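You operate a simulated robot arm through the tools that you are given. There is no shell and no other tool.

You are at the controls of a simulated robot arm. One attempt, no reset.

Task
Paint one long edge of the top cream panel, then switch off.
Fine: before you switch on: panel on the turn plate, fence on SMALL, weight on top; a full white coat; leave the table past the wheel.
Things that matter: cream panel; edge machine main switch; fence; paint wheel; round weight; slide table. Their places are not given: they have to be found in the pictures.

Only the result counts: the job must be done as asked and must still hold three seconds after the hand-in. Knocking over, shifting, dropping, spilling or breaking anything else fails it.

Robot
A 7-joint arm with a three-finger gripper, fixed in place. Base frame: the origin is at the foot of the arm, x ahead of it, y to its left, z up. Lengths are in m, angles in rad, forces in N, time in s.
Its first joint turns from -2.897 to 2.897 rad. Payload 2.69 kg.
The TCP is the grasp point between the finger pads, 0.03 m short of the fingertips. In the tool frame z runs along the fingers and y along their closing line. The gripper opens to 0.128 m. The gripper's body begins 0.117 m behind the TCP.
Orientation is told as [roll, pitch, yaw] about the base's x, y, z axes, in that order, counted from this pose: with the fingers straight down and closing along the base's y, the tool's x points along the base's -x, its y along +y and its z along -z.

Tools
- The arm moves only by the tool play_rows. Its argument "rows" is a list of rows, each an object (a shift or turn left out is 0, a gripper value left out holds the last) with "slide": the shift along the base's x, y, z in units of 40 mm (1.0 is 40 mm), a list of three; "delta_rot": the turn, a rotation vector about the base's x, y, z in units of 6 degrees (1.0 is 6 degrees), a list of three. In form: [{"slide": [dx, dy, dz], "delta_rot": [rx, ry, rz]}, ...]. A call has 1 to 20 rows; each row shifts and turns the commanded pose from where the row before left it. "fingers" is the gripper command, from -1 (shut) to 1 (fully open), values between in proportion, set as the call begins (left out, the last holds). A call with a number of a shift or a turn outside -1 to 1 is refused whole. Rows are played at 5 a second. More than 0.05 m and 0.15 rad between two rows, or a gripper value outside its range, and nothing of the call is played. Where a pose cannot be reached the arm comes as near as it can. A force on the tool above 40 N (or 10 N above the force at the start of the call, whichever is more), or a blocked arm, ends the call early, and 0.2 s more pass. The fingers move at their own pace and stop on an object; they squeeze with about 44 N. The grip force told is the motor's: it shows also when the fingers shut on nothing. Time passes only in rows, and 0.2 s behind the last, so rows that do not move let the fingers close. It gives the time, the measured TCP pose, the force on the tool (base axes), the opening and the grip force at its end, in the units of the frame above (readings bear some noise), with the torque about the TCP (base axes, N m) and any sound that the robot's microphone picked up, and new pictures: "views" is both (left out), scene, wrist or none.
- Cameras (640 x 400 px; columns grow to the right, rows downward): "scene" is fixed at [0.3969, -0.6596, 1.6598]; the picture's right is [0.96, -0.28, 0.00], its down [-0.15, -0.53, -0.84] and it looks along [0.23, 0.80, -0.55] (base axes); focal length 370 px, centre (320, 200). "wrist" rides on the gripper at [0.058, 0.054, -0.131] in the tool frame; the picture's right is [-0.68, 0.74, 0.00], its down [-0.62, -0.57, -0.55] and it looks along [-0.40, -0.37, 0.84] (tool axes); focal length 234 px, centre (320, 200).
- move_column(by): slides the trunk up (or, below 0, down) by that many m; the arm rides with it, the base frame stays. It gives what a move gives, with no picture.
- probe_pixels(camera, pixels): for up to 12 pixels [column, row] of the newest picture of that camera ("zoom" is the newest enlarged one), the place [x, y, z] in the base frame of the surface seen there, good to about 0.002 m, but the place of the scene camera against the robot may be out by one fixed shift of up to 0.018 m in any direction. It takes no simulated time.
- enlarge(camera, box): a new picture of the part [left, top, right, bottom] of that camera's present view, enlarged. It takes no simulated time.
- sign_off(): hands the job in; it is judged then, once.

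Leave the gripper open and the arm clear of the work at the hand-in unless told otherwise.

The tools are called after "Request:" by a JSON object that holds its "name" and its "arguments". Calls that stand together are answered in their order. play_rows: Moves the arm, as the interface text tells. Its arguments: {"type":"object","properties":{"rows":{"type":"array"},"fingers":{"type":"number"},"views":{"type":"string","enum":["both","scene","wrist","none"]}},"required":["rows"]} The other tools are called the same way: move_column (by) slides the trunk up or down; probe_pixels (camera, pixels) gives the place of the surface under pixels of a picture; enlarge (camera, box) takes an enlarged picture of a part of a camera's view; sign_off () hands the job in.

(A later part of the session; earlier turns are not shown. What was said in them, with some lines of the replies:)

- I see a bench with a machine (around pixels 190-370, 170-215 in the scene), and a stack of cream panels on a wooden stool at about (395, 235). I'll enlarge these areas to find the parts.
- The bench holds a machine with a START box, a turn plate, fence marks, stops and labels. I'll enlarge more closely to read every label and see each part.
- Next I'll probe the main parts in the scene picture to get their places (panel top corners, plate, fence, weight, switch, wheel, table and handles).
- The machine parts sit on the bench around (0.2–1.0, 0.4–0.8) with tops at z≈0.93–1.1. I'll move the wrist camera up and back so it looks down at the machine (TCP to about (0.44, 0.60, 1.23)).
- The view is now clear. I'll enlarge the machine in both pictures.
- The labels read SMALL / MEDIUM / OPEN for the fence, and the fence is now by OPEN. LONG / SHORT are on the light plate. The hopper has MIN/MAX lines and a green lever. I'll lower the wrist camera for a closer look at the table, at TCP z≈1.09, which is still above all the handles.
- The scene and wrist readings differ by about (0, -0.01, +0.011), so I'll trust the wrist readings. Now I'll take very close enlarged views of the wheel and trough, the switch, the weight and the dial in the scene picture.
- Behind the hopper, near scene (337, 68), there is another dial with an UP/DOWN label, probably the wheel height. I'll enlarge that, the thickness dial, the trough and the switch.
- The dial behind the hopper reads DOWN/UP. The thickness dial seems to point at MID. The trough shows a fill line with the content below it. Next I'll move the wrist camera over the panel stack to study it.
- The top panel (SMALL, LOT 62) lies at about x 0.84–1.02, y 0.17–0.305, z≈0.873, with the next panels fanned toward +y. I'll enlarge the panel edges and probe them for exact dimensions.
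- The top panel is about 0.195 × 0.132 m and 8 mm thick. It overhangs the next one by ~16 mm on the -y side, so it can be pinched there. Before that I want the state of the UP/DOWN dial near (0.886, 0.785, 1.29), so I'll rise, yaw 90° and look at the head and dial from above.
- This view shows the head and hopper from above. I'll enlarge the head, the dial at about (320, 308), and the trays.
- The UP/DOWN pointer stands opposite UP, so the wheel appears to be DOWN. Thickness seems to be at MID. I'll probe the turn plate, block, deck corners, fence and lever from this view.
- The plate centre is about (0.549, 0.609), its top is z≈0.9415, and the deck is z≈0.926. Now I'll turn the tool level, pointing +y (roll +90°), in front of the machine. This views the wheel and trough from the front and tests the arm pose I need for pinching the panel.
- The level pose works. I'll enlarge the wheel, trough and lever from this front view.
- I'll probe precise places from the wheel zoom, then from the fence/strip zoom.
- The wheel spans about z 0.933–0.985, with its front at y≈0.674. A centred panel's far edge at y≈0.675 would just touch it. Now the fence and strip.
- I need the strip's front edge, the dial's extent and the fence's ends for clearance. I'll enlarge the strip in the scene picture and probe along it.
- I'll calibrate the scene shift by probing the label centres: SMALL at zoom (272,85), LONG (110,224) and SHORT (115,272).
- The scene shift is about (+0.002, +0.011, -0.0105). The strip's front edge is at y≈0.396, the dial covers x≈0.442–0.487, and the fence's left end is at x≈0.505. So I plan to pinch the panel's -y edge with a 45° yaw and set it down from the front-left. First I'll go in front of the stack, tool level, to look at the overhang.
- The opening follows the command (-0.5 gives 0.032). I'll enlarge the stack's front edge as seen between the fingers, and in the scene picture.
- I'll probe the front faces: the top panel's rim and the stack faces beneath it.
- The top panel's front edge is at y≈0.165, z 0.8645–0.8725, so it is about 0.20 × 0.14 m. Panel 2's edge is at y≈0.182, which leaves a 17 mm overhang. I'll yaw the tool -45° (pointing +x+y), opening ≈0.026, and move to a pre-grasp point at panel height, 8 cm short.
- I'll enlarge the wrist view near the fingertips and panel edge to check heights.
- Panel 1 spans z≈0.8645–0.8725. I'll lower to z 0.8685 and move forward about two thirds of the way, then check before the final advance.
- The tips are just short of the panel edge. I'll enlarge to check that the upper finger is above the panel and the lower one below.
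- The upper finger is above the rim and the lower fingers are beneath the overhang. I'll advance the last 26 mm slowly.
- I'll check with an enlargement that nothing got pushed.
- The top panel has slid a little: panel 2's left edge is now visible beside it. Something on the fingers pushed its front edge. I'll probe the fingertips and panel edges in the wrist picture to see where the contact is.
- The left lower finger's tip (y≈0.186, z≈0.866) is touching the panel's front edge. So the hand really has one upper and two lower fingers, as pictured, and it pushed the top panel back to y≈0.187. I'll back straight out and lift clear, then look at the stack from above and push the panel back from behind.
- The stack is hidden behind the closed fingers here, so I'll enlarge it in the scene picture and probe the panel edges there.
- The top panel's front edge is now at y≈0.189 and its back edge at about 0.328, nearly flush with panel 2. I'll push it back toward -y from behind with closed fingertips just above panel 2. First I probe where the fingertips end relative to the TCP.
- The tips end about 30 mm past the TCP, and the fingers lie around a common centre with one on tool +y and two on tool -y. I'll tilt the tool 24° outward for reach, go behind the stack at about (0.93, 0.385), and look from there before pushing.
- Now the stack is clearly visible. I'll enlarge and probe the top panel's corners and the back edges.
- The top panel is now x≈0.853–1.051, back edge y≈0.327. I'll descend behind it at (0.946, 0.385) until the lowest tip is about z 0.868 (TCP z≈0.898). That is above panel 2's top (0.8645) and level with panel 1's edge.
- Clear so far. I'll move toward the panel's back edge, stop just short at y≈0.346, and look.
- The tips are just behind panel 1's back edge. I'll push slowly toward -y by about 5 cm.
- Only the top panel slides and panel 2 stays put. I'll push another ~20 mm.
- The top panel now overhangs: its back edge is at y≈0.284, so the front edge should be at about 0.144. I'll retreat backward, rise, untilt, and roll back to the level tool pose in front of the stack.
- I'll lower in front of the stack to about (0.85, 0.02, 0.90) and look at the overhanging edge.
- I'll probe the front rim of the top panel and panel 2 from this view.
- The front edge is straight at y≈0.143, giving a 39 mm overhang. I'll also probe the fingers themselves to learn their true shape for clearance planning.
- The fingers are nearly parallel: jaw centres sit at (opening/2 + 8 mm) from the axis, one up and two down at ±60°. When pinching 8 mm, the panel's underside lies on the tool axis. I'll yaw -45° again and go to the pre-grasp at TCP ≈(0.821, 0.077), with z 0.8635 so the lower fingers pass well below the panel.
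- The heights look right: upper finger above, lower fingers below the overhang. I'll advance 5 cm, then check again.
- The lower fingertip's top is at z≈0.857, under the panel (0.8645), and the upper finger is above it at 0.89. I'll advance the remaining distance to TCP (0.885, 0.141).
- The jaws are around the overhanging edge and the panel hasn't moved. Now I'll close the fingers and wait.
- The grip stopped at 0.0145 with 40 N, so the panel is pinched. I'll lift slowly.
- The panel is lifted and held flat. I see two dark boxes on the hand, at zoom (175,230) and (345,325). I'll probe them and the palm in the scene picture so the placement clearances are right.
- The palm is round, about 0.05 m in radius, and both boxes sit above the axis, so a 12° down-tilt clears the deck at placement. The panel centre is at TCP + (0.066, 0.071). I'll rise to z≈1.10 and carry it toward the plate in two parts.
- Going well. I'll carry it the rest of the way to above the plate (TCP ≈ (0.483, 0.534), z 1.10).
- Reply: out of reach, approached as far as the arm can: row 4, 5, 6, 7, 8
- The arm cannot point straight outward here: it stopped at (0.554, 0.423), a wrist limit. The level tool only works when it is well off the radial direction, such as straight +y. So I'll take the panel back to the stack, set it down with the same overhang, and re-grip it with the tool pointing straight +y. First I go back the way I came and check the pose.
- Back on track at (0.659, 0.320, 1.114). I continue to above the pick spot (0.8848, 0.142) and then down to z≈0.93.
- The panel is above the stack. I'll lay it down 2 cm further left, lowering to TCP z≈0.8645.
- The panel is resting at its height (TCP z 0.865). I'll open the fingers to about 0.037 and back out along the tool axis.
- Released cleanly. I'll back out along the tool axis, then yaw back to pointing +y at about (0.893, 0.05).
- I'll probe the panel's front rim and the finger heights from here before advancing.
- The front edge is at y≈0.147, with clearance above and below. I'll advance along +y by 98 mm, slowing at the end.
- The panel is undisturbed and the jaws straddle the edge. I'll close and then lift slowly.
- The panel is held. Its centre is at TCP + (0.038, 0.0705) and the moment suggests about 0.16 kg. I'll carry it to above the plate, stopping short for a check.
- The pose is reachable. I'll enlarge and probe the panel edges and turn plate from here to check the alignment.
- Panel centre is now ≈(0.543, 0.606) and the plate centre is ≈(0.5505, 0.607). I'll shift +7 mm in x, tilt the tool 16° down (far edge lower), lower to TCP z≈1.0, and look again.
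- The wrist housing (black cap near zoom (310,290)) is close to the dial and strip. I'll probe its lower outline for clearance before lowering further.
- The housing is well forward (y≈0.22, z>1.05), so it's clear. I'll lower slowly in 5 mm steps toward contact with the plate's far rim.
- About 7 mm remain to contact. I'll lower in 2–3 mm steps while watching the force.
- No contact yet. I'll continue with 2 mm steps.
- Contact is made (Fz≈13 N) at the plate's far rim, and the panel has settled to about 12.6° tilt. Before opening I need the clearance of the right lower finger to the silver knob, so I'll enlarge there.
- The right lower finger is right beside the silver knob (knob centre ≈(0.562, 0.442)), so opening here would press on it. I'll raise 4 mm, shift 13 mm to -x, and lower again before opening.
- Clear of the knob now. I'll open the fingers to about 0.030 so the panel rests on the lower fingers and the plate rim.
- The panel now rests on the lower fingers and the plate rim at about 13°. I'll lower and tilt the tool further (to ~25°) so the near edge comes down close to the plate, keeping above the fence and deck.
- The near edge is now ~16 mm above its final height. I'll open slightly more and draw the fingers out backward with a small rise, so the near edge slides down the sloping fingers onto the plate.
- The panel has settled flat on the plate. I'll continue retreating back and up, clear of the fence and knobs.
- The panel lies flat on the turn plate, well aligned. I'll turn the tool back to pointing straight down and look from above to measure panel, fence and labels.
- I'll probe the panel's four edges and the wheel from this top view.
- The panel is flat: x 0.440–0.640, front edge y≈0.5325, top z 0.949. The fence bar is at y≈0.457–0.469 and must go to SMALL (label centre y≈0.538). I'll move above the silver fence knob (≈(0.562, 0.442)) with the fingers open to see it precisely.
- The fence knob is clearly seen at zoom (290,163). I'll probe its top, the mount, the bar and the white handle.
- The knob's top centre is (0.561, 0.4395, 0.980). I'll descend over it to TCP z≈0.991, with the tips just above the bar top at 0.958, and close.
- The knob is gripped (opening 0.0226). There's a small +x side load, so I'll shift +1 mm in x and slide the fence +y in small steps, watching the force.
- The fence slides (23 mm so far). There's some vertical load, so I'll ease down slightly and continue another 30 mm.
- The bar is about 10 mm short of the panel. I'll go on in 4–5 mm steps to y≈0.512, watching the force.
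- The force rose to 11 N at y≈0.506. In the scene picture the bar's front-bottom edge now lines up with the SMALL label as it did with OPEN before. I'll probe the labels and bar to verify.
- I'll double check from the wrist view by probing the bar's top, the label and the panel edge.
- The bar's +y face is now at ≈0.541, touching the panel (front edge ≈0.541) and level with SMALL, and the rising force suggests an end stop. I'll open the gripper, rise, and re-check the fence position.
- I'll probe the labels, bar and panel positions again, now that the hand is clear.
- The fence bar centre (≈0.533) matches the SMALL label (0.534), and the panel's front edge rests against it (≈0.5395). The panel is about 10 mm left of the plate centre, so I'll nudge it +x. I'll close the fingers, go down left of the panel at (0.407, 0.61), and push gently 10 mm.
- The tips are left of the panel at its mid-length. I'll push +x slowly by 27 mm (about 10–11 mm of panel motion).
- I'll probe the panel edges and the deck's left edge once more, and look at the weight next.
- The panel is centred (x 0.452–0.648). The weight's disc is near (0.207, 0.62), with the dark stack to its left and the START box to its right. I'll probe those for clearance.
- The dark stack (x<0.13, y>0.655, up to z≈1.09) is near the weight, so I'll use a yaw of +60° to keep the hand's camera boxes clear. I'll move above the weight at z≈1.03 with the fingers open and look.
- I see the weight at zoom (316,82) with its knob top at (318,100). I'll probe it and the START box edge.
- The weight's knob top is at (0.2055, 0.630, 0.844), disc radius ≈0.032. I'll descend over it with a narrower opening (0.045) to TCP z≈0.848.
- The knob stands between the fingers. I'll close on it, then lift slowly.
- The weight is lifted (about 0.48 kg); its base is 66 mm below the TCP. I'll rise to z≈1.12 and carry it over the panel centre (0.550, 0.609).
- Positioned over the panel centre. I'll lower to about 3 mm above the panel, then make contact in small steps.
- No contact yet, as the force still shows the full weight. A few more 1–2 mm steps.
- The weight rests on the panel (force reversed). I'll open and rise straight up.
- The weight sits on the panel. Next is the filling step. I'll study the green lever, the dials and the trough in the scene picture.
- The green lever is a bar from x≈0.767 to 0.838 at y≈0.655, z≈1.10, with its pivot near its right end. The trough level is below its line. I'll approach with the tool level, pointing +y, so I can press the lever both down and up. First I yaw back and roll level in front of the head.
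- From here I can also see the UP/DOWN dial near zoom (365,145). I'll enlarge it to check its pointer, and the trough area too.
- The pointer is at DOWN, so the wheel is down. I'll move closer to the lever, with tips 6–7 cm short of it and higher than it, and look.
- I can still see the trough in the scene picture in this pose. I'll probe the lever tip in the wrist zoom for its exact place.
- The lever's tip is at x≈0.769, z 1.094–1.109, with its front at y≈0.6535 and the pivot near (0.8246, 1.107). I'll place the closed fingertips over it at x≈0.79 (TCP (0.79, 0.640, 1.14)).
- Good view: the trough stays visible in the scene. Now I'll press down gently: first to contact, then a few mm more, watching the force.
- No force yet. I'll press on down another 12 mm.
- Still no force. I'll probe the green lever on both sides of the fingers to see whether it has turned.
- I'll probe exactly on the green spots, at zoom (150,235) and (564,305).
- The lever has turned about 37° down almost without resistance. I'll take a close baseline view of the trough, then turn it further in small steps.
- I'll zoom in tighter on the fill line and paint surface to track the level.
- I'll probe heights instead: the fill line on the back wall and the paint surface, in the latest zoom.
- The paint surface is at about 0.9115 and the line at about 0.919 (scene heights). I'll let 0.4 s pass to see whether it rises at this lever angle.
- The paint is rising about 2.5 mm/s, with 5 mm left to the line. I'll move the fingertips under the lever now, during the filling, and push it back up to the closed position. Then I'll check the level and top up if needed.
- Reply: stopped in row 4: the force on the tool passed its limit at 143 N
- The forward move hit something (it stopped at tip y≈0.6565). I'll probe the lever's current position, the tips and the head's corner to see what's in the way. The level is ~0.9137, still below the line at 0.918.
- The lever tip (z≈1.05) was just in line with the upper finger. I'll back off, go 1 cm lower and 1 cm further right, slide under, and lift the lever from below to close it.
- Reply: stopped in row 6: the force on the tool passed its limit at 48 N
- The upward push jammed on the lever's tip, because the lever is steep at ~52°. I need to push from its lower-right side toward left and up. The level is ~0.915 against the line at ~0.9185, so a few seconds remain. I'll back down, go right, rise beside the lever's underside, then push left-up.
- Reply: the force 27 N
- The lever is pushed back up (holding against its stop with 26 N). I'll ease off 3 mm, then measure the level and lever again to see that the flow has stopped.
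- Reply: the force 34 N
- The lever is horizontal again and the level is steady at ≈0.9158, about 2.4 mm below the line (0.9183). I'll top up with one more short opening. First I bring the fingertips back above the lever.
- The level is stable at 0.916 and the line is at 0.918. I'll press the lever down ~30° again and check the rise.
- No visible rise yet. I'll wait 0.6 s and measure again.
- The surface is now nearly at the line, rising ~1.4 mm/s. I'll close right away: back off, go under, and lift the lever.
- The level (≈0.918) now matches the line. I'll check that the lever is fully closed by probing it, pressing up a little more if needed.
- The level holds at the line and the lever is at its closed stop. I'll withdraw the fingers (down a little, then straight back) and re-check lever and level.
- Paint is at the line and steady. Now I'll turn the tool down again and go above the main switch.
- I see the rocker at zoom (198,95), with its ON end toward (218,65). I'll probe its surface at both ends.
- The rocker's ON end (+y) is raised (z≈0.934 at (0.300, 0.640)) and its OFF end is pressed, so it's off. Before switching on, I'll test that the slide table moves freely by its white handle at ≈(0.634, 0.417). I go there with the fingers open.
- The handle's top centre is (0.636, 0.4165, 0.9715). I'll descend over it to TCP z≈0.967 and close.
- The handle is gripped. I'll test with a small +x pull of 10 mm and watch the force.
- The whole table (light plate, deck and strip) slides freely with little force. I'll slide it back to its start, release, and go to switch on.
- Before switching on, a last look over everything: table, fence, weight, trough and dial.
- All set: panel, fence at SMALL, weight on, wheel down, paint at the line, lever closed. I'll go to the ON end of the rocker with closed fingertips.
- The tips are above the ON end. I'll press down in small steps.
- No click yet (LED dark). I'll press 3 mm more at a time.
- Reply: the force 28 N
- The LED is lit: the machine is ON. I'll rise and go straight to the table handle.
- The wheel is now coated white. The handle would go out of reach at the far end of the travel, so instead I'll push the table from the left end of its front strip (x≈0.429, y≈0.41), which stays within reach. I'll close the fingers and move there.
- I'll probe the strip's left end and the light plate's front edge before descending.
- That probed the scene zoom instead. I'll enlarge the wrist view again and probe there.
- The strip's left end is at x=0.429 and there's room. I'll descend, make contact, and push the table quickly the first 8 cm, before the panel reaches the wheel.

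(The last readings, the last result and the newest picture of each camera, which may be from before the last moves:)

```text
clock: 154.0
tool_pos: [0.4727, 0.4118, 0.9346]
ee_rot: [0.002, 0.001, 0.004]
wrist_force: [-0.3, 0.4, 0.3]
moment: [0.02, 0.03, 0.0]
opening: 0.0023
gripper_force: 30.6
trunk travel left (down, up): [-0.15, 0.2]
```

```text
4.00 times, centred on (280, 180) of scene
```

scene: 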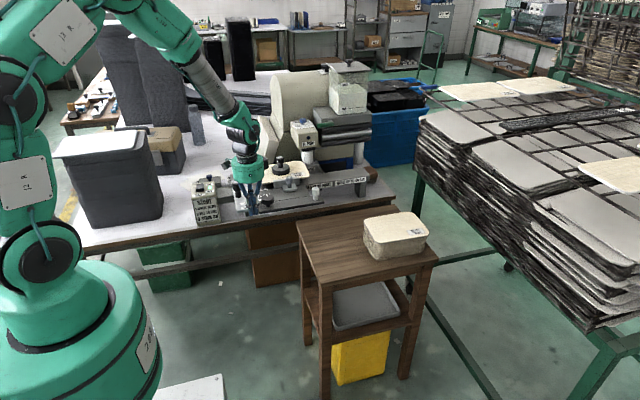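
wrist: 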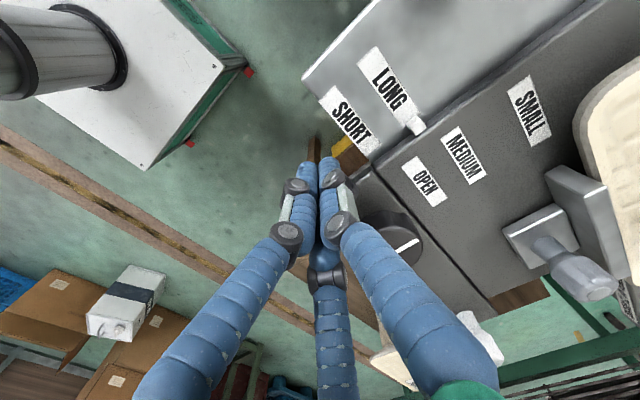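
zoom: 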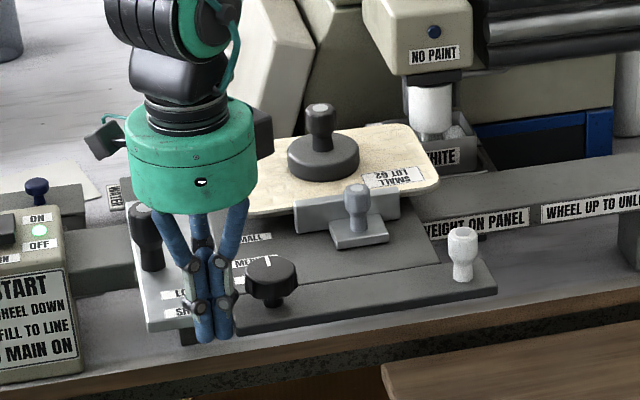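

The table moves easily. Now I'll push slowly (8 mm per row) so the edge gets a full coat as it passes the wheel.

Request:
{"name": "play_rows", "arguments": {"rows": [{"slide": [0.2, 0, 0]}, {"slide": [0.2, 0, 0]}, {"slide": [0.2, 0, 0]}, {"slide": [0.2, 0, 0]}, {"slide": [0.2, 0, 0]}, {"slide": [0.2, 0, 0]}, {"slide": [0.2, 0, 0]}, {"slide": [0.2, 0, 0]}], "views": "both"}}

Request:
{"name": "enlarge", "arguments": {"camera": "scene", "box": [260, 130, 360, 200]}}

```text
clock: 155.8
tool_pos: [0.5364, 0.4102, 0.9352]
ee_rot: [0.002, 0.0, 0.0]
wrist_force: [0.5, 0.6, -0.2]
moment: [-0.01, -0.05, 0.02]
opening: 0.0022
gripper_force: 31.6
trunk travel left (down, up): [-0.15, 0.2]
```

scene: 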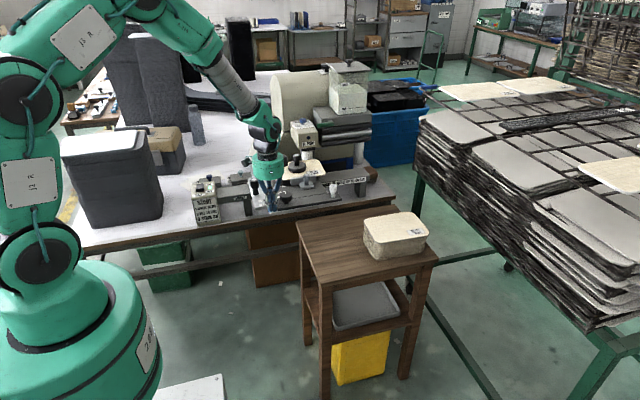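
wrist: 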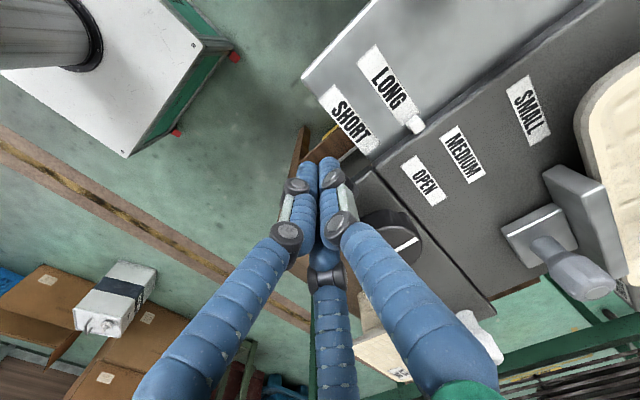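

```text
5.71 times, centred on (310, 165) of scene
```

zoom: 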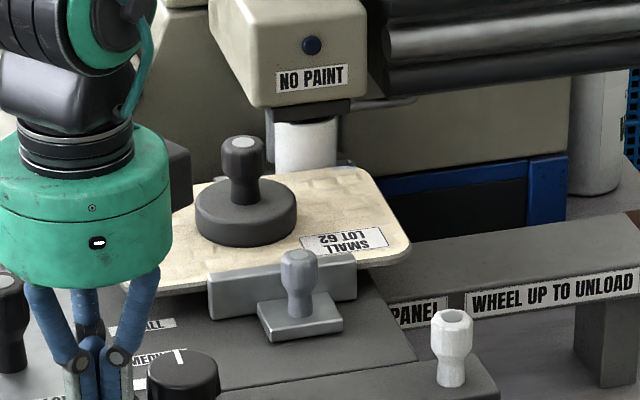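

The panel's far edge is passing along the wheel. I'll continue at the same slow speed.

Request:
{"name": "play_rows", "arguments": {"rows": [{"slide": [0.2, 0, 0]}, {"slide": [0.2, 0, 0]}, {"slide": [0.2, 0, 0]}, {"slide": [0.2, 0, 0]}, {"slide": [0.2, 0, 0]}, {"slide": [0.2, 0, 0]}, {"slide": [0.2, 0, 0]}, {"slide": [0.2, 0, 0]}, {"slide": [0.2, 0, 0]}, {"slide": [0.2, 0, 0]}], "views": "both"}}

Request:
{"name": "enlarge", "arguments": {"camera": "scene", "box": [270, 130, 370, 200]}}

Request:
{"name": "enlarge", "arguments": {"camera": "scene", "box": [300, 145, 340, 170]}}

```text
clock: 158.0
tool_pos: [0.6164, 0.4116, 0.9357]
ee_rot: [0.004, -0.001, 0.002]
wrist_force: [-1.3, 0.3, 0.9]
moment: [0.01, 0.01, 0.04]
opening: 0.0019
gripper_force: 32.0
trunk travel left (down, up): [-0.15, 0.2]
```

scene: 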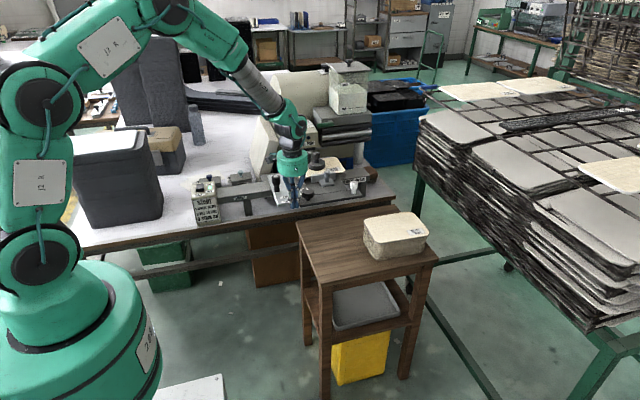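
wrist: 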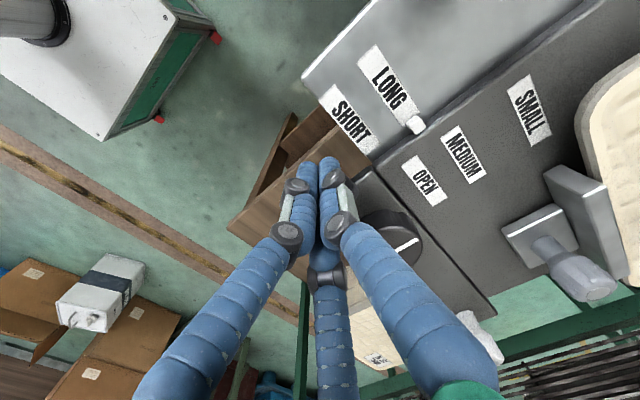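

```text
5.71 times, centred on (320, 165) of scene
```

zoom: 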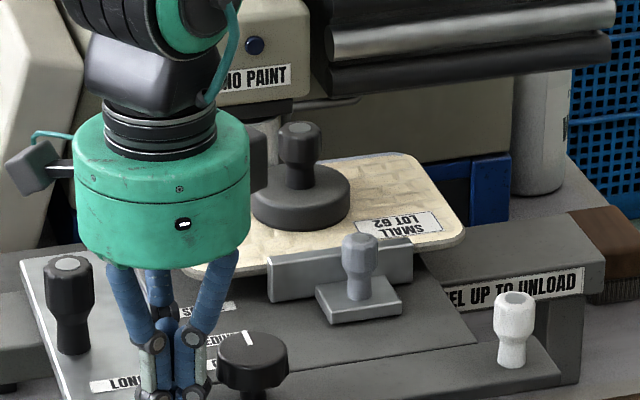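

```text
16.00 times, centred on (320, 158) of scene
```

zoom: 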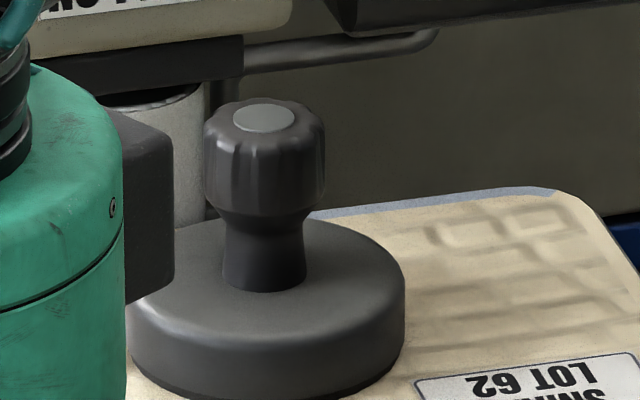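

I can see a light coat along the passed part of the far edge. I'll continue pushing slowly until the panel's left end has passed the wheel.

Request:
{"name": "play_rows", "arguments": {"rows": [{"slide": [0.2, 0, 0]}, {"slide": [0.2, 0, 0]}, {"slide": [0.2, 0, 0]}, {"slide": [0.2, 0, 0]}, {"slide": [0.2, 0, 0]}, {"slide": [0.2, 0, 0]}, {"slide": [0.2, 0, 0]}, {"slide": [0.2, 0, 0]}, {"slide": [0.2, 0, 0]}, {"slide": [0.2, 0, 0]}, {"slide": [0.2, 0, 0]}, {"slide": [0.2, 0, 0]}, {"slide": [0.2, 0, 0]}], "views": "both"}}

Request:
{"name": "enlarge", "arguments": {"camera": "scene", "box": [280, 125, 390, 200]}}

```text
clock: 160.8
tool_pos: [0.721, 0.4112, 0.9357]
ee_rot: [0.003, 0.0, 0.003]
wrist_force: [-0.1, -0.1, 0.6]
moment: [0.0, 0.01, -0.01]
opening: 0.0019
gripper_force: 31.4
trunk travel left (down, up): [-0.15, 0.2]
```

scene: 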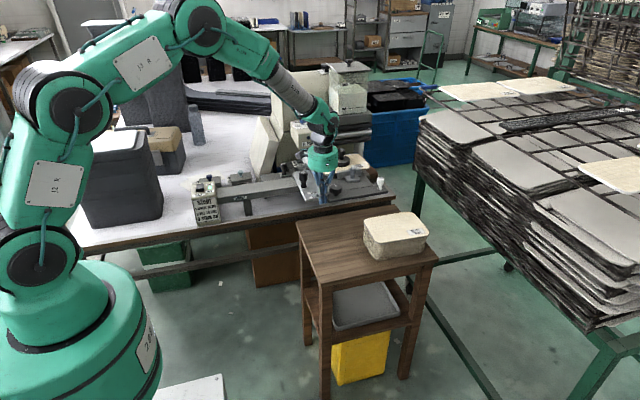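
wrist: 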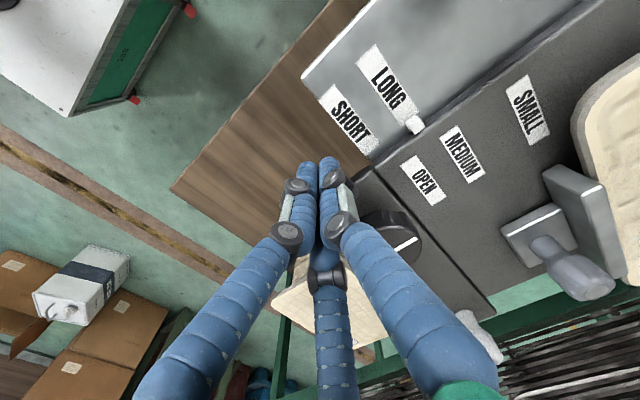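

```text
5.33 times, centred on (335, 162) of scene
```

zoom: 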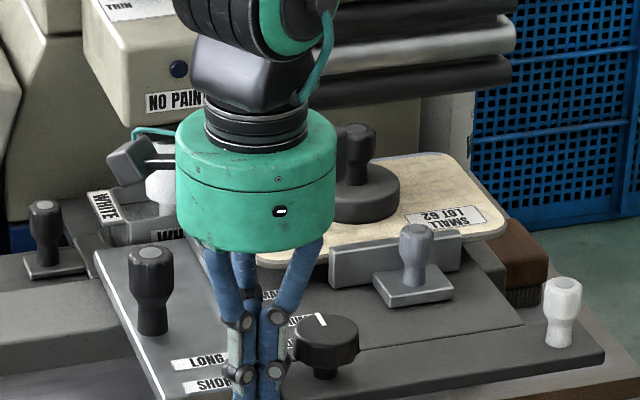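

The panel's left end (x≈0.759) is just at the wheel. I'll push on ~5 cm more to leave the table clearly past the wheel.

Request:
{"name": "play_rows", "arguments": {"rows": [{"slide": [0.2, 0, 0]}, {"slide": [0.2, 0, 0]}, {"slide": [0.2, 0, 0]}, {"slide": [0.2, 0, 0]}, {"slide": [0.2, 0, 0]}], "views": "both"}}

Request:
{"name": "enlarge", "arguments": {"camera": "scene", "box": [280, 125, 400, 205]}}

```text
clock: 162.0
tool_pos: [0.76, 0.4109, 0.935]
ee_rot: [0.004, 0.001, 0.004]
wrist_force: [0.1, -0.1, -0.3]
moment: [0.01, -0.01, 0.01]
opening: 0.002
gripper_force: 31.4
trunk travel left (down, up): [-0.15, 0.2]
```

scene: 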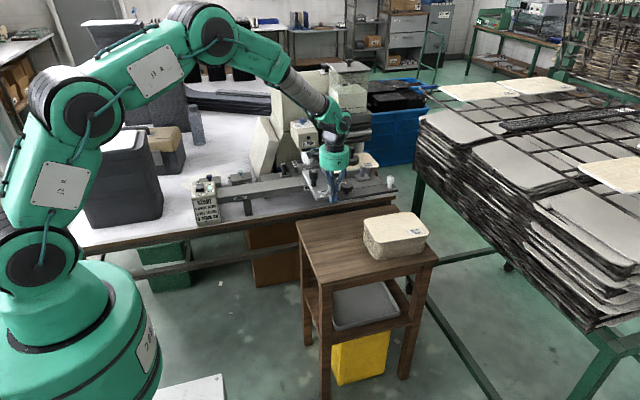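
wrist: 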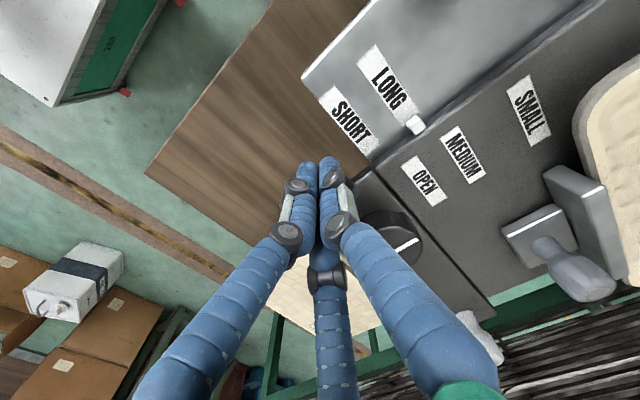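

```text
5.00 times, centred on (340, 165) of scene
```

zoom: 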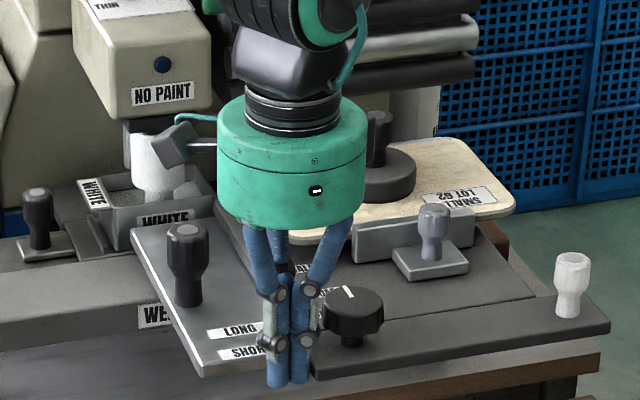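

The panel is fully past the wheel. I'll push 2 cm more for margin, then back off, rise, and inspect the painted edge.

Request:
{"name": "play_rows", "arguments": {"rows": [{"slide": [0.2, 0, 0]}, {"slide": [0.2, 0, 0]}, {"slide": [0, 0, 0]}, {"slide": [-0.5, 0, 0]}, {"slide": [-0.5, 0, 0.5]}, {"slide": [-0.3, 0, 0.9]}, {"slide": [-0.3, 0, 0.9]}, {"slide": [-0.5, 0, 0.9]}, {"slide": [-0.8, 0, 0.3]}, {"slide": [-0.8, 0, 0]}], "views": "both"}}

Request:
{"name": "enlarge", "arguments": {"camera": "scene", "box": [290, 130, 400, 205]}}

Request:
{"name": "enlarge", "arguments": {"camera": "scene", "box": [332, 148, 386, 178]}}

```text
clock: 164.2
tool_pos: [0.628, 0.4118, 1.0762]
ee_rot: [0.005, 0.0, 0.002]
wrist_force: [-0.6, 0.5, -0.3]
moment: [-0.02, 0.0, 0.01]
opening: 0.0021
gripper_force: 31.5
trunk travel left (down, up): [-0.15, 0.2]
```

scene: 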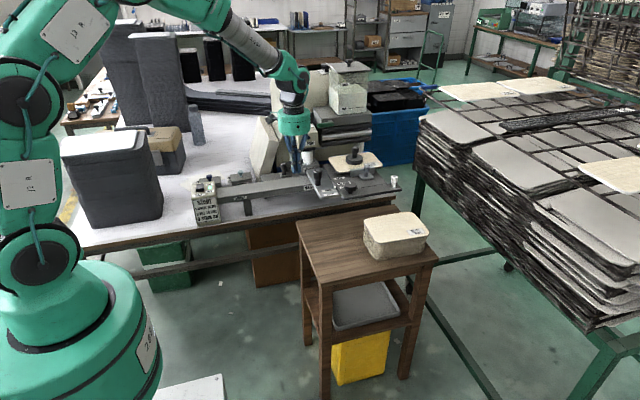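
wrist: 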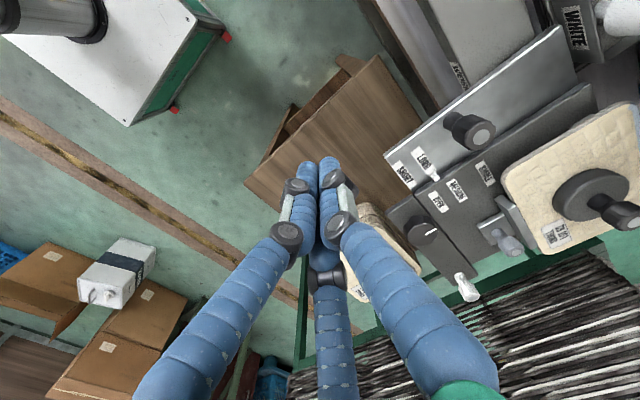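

```text
5.33 times, centred on (345, 168) of scene
```

zoom: 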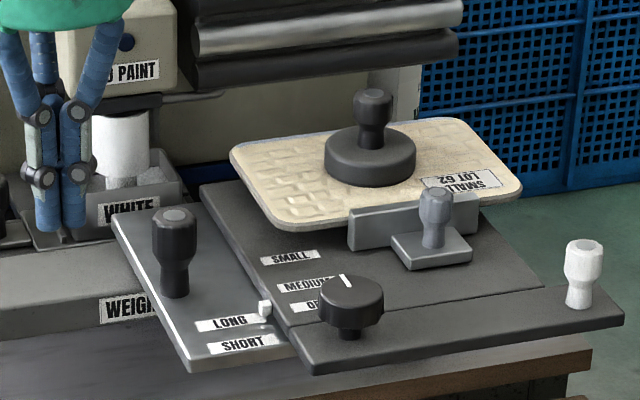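

```text
11.85 times, centred on (359, 163) of scene
```

zoom: 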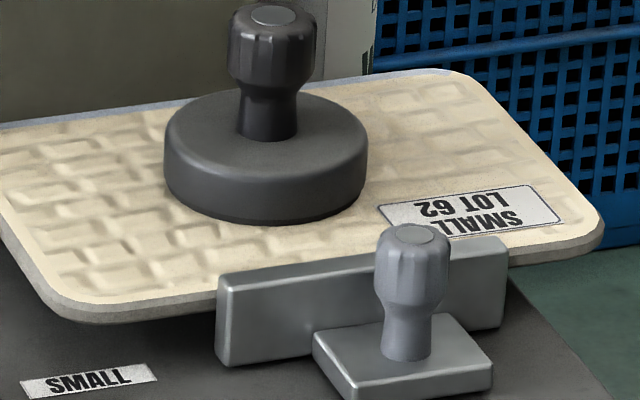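

A light coat line shows along the far edge. I'll zoom in at 16× on its left, middle and right parts to check that it's complete.

Request:
{"name": "enlarge", "arguments": {"camera": "scene", "box": [324, 148, 354, 166]}}

Request:
{"name": "enlarge", "arguments": {"camera": "scene", "box": [352, 144, 392, 166]}}

Request:
{"name": "enlarge", "arguments": {"camera": "scene", "box": [293, 140, 333, 165]}}

Request:
{"name": "enlarge", "arguments": {"camera": "wrist", "box": [500, 60, 640, 260]}}

```text
16.00 times, centred on (339, 157) of scene
```

zoom: 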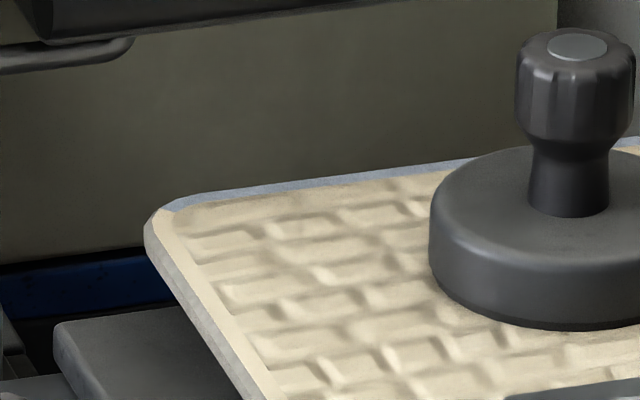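

```text
16.00 times, centred on (372, 155) of scene
```

zoom: 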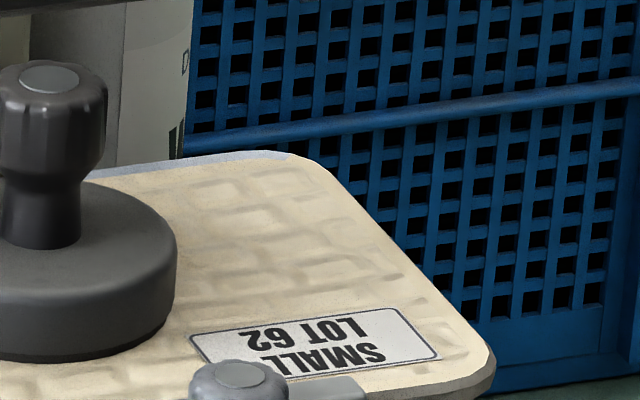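

```text
16.00 times, centred on (313, 152) of scene
```

zoom: 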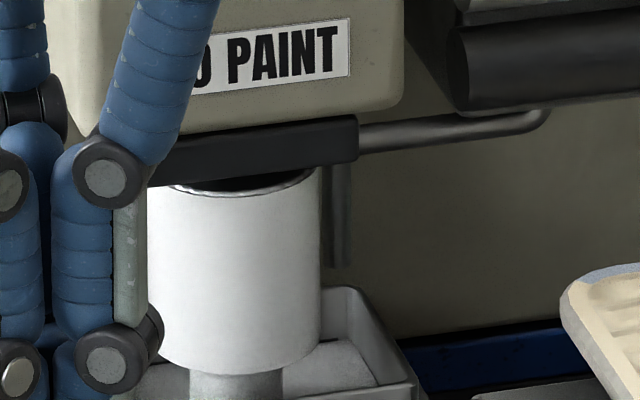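

```text
2.00 times, centred on (570, 160) of wrist
```

zoom: 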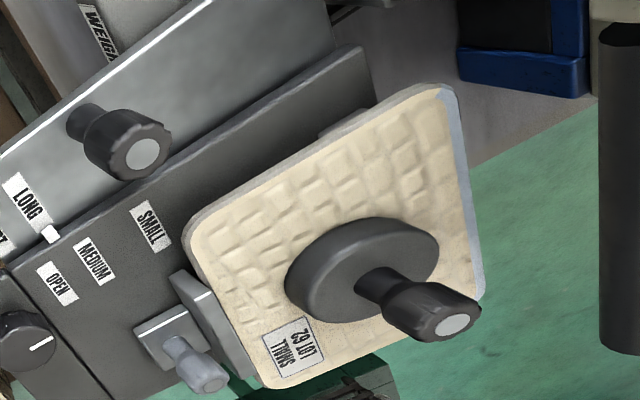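

The coat runs the full length, from corner to corner. I'll take a closer look at its colour compared with the unpainted edges.

Request:
{"name": "enlarge", "arguments": {"camera": "wrist", "box": [590, 90, 640, 140]}}

Request:
{"name": "enlarge", "arguments": {"camera": "wrist", "box": [600, 150, 640, 220]}}

```text
8.00 times, centred on (615, 115) of wrist
```

zoom: 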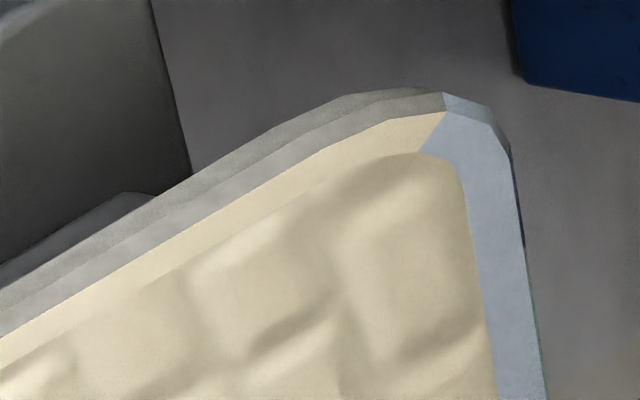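

```text
5.71 times, centred on (620, 185) of wrist
```

zoom: 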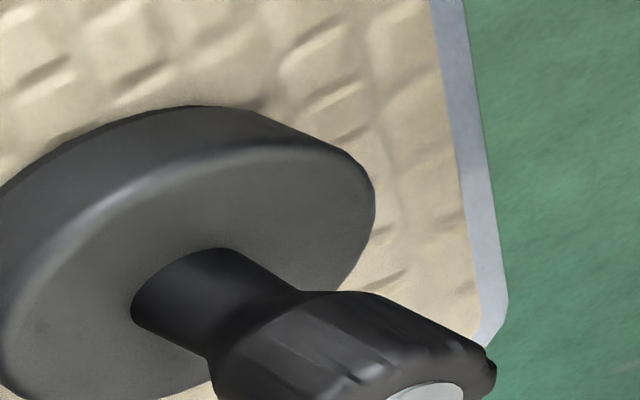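

The painted edge is uniformly coated from corner to corner. It is clearly lighter than the bare grey rims, with a bluish look from the shade. Now I'll go to the OFF end of the rocker, at about (0.300, 0.598).

Request:
{"name": "play_rows", "arguments": {"rows": [{"slide": [-0.82, 0.47, 0]}, {"slide": [-0.82, 0.47, 0]}, {"slide": [-0.82, 0.47, 0]}, {"slide": [-0.82, 0.47, 0]}, {"slide": [-0.82, 0.47, 0]}, {"slide": [-0.82, 0.47, 0]}, {"slide": [-0.82, 0.47, 0]}, {"slide": [-0.82, 0.47, 0]}, {"slide": [-0.82, 0.47, 0]}, {"slide": [-0.82, 0.45, -0.2]}, {"slide": [0, 0, -0.9]}, {"slide": [0, 0, -0.9]}, {"slide": [0, 0, -0.4]}, {"slide": [0, 0, 0]}], "fingers": -1, "views": "both"}}

Request:
{"name": "enlarge", "arguments": {"camera": "scene", "box": [185, 160, 235, 205]}}

Request:
{"name": "enlarge", "arguments": {"camera": "wrist", "box": [240, 80, 420, 240]}}

```text
clock: 167.2
tool_pos: [0.3, 0.5992, 0.9787]
ee_rot: [0.004, 0.0, 0.001]
wrist_force: [-0.4, -0.9, 0.6]
moment: [0.01, 0.02, 0.01]
opening: 0.0023
gripper_force: 31.4
trunk travel left (down, up): [-0.15, 0.2]
```

scene: 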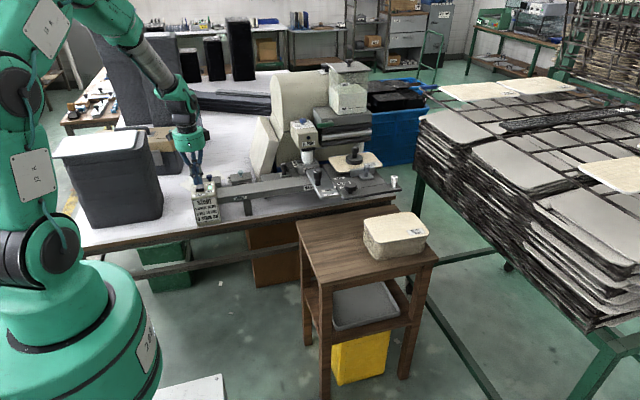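
wrist: 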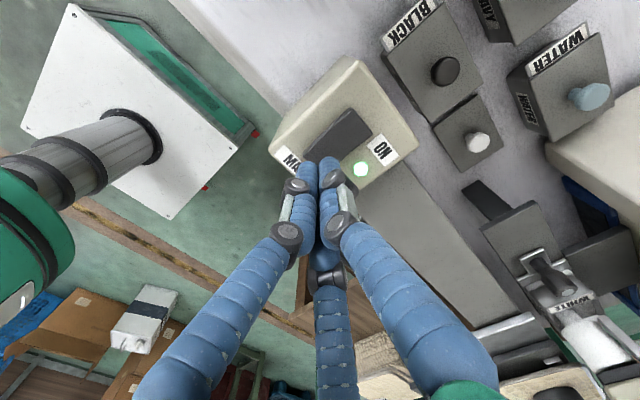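

```text
8.89 times, centred on (210, 182) of scene
```

zoom: 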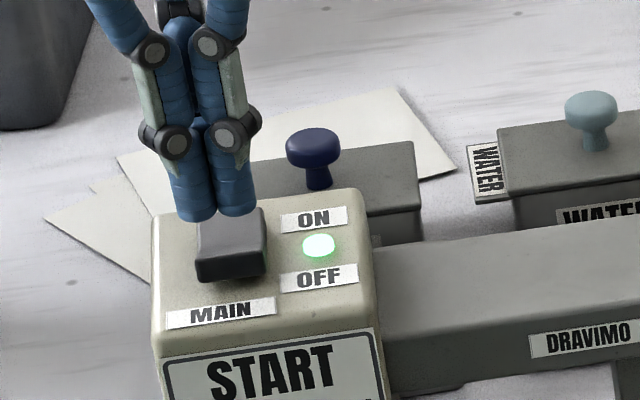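

```text
2.50 times, centred on (330, 160) of wrist
```

zoom: 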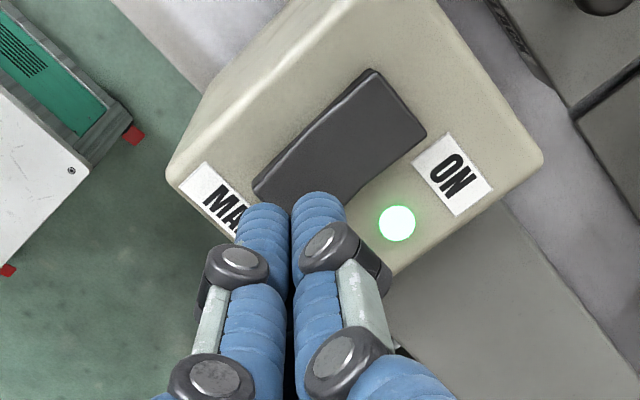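

The tips are above the OFF end and the LED is still on. I'll press down in small steps.

Request:
{"name": "play_rows", "arguments": {"rows": [{"slide": [0, 0, -0.25]}, {"slide": [0, 0, -0.15]}, {"slide": [0, 0, -0.1]}, {"slide": [0, 0, -0.1]}, {"slide": [0, 0, -0.07]}], "views": "scene"}}

Request:
{"name": "enlarge", "arguments": {"camera": "scene", "box": [185, 160, 235, 205]}}

```text
clock: 168.4
tool_pos: [0.3006, 0.5994, 0.9563]
ee_rot: [0.006, -0.001, -0.001]
wrist_force: [-4.1, -8.2, 27.2]
moment: [0.19, 0.12, 0.08]
opening: 0.0061
gripper_force: 31.6
trunk travel left (down, up): [-0.15, 0.2]
```

scene: 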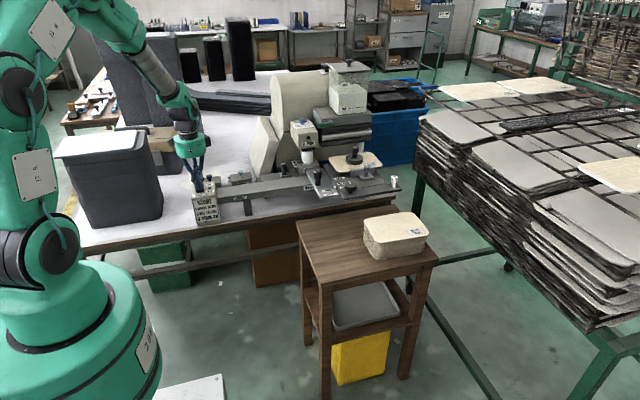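

```text
8.89 times, centred on (210, 182) of scene
```

zoom: 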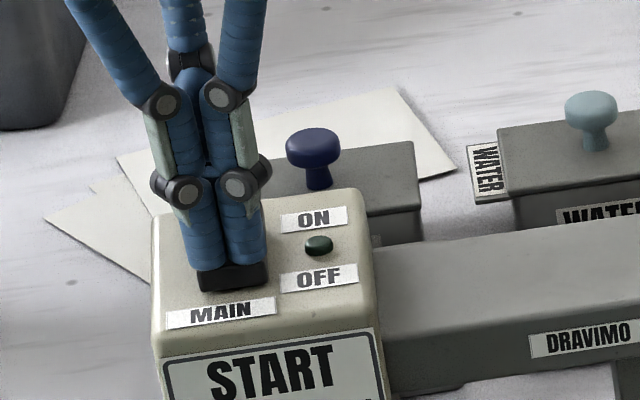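

The LED is out: the machine is OFF. I'll rise straight up, move clear, open the gripper, and check everything.

Request:
{"name": "play_rows", "arguments": {"rows": [{"slide": [0, 0, 0.4]}, {"slide": [0, 0, 0.8]}, {"slide": [0, 0, 1]}, {"slide": [0, 0, 1]}, {"slide": [0, 0, 1]}, {"slide": [0.3, -0.4, 0.6]}, {"slide": [0.5, -0.8, 0.2]}, {"slide": [0.5, -0.8, 0]}, {"slide": [0.3, -0.8, 0]}, {"slide": [0, -0.8, 0]}], "views": "none"}}

Request:
{"name": "play_rows", "arguments": {"rows": [{"slide": [0, 0, 0]}, {"slide": [0, 0, 0]}, {"slide": [0, 0, 0]}], "fingers": 1, "views": "both"}}

Request:
{"name": "enlarge", "arguments": {"camera": "scene", "box": [185, 160, 235, 205]}}

Request:
{"name": "enlarge", "arguments": {"camera": "scene", "box": [280, 110, 400, 205]}}

Request:
{"name": "enlarge", "arguments": {"camera": "scene", "box": [324, 148, 354, 166]}}

```text
clock: 170.6
tool_pos: [0.3637, 0.4544, 1.1537]
ee_rot: [0.004, -0.001, 0.001]
wrist_force: [0.4, 1.0, 0.0]
moment: [-0.03, 0.0, -0.02]
opening: 0.0023
gripper_force: 31.0
trunk travel left (down, up): [-0.15, 0.2]
```

```text
clock: 171.4
tool_pos: [0.3627, 0.4541, 1.1544]
ee_rot: [0.004, 0.0, 0.002]
wrist_force: [-0.3, 1.3, -0.3]
moment: [-0.02, -0.01, 0.03]
opening: 0.1278
gripper_force: 0.1
trunk travel left (down, up): [-0.15, 0.2]
```

scene: 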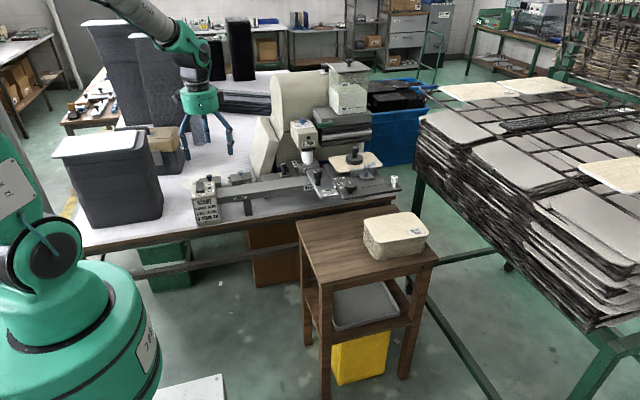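
wrist: 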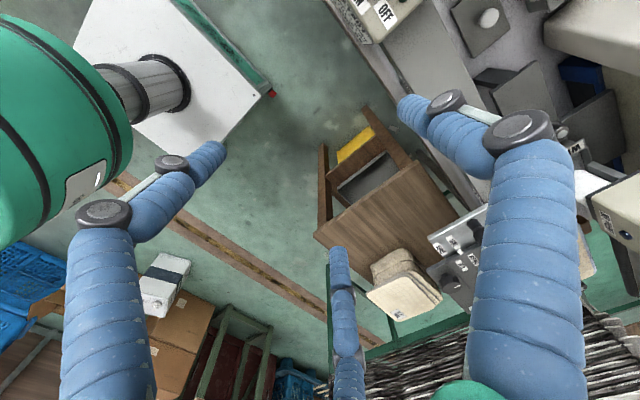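

```text
8.89 times, centred on (210, 182) of scene
```

zoom: 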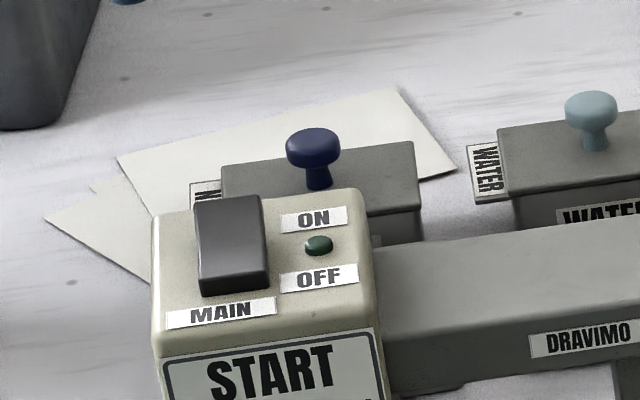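

```text
4.21 times, centred on (340, 158) of scene
```

zoom: 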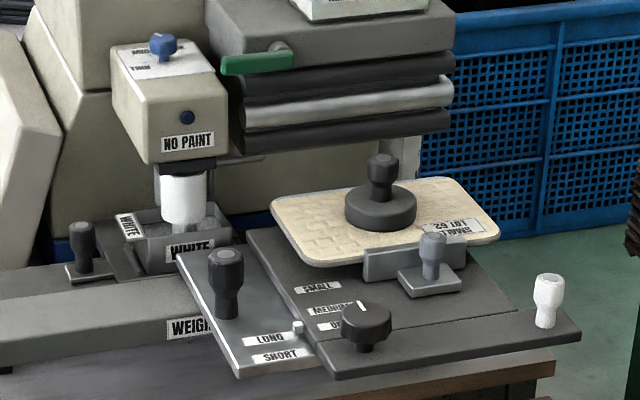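

```text
16.00 times, centred on (339, 157) of scene
```

zoom: 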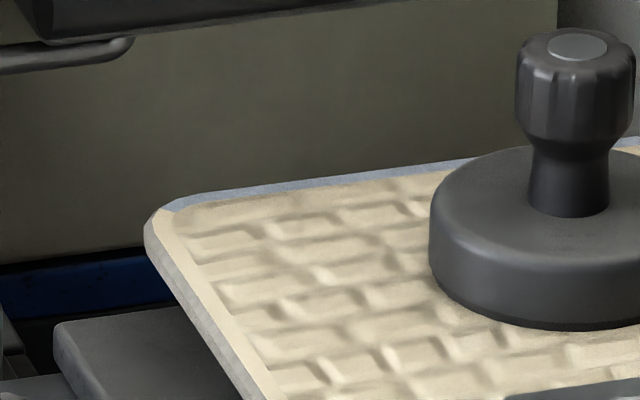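

The final state looks right:
- The LED is out and the rocker is on OFF.
- The table is past the wheel, with the weight on the panel and the fence at SMALL.
- The far long edge is coated end to end.
- The lever is closed.
- The gripper is open and the arm is clear.

One last look at the stack, then I hand in.

Request:
{"name": "enlarge", "arguments": {"camera": "scene", "box": [345, 200, 445, 270]}}

Request:
{"name": "sign_off", "arguments": {}}

```text
5.71 times, centred on (395, 235) of scene
```

zoom: 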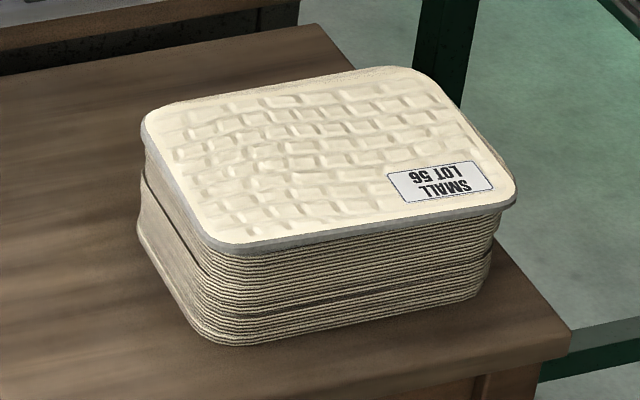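

```text
The job is handed in.
```

I handed the job in: one long edge of the top cream panel (lot 62) is painted white and the machine is switched off.

- **Before switch-on:** the panel was on the turn plate, the fence on SMALL and the weight on top. The wheel dial was at DOWN, and I filled the paint trough to its line with the green lever. The lever is closed again.
- **Coat:** the painted edge looks evenly coated from corner to corner. I could only check it from above and the front, because no camera could see that edge face-on. It looked slightly bluish, which I took to be shade. I left the thickness dial at MID, where it already was.
- **End state:** the slide table is past the wheel, the switch light is out, the gripper is open and the arm is clear.

**Unplanned contacts**
- My first grip pushed the top panel back on the stack. I slid it forward again and re-gripped it, and the other panels looked undisturbed.
- While closing the lever, the fingers hit its tip once with a short, hard contact (143 N) and jammed on it once (48 N). It still moved normally afterwards.
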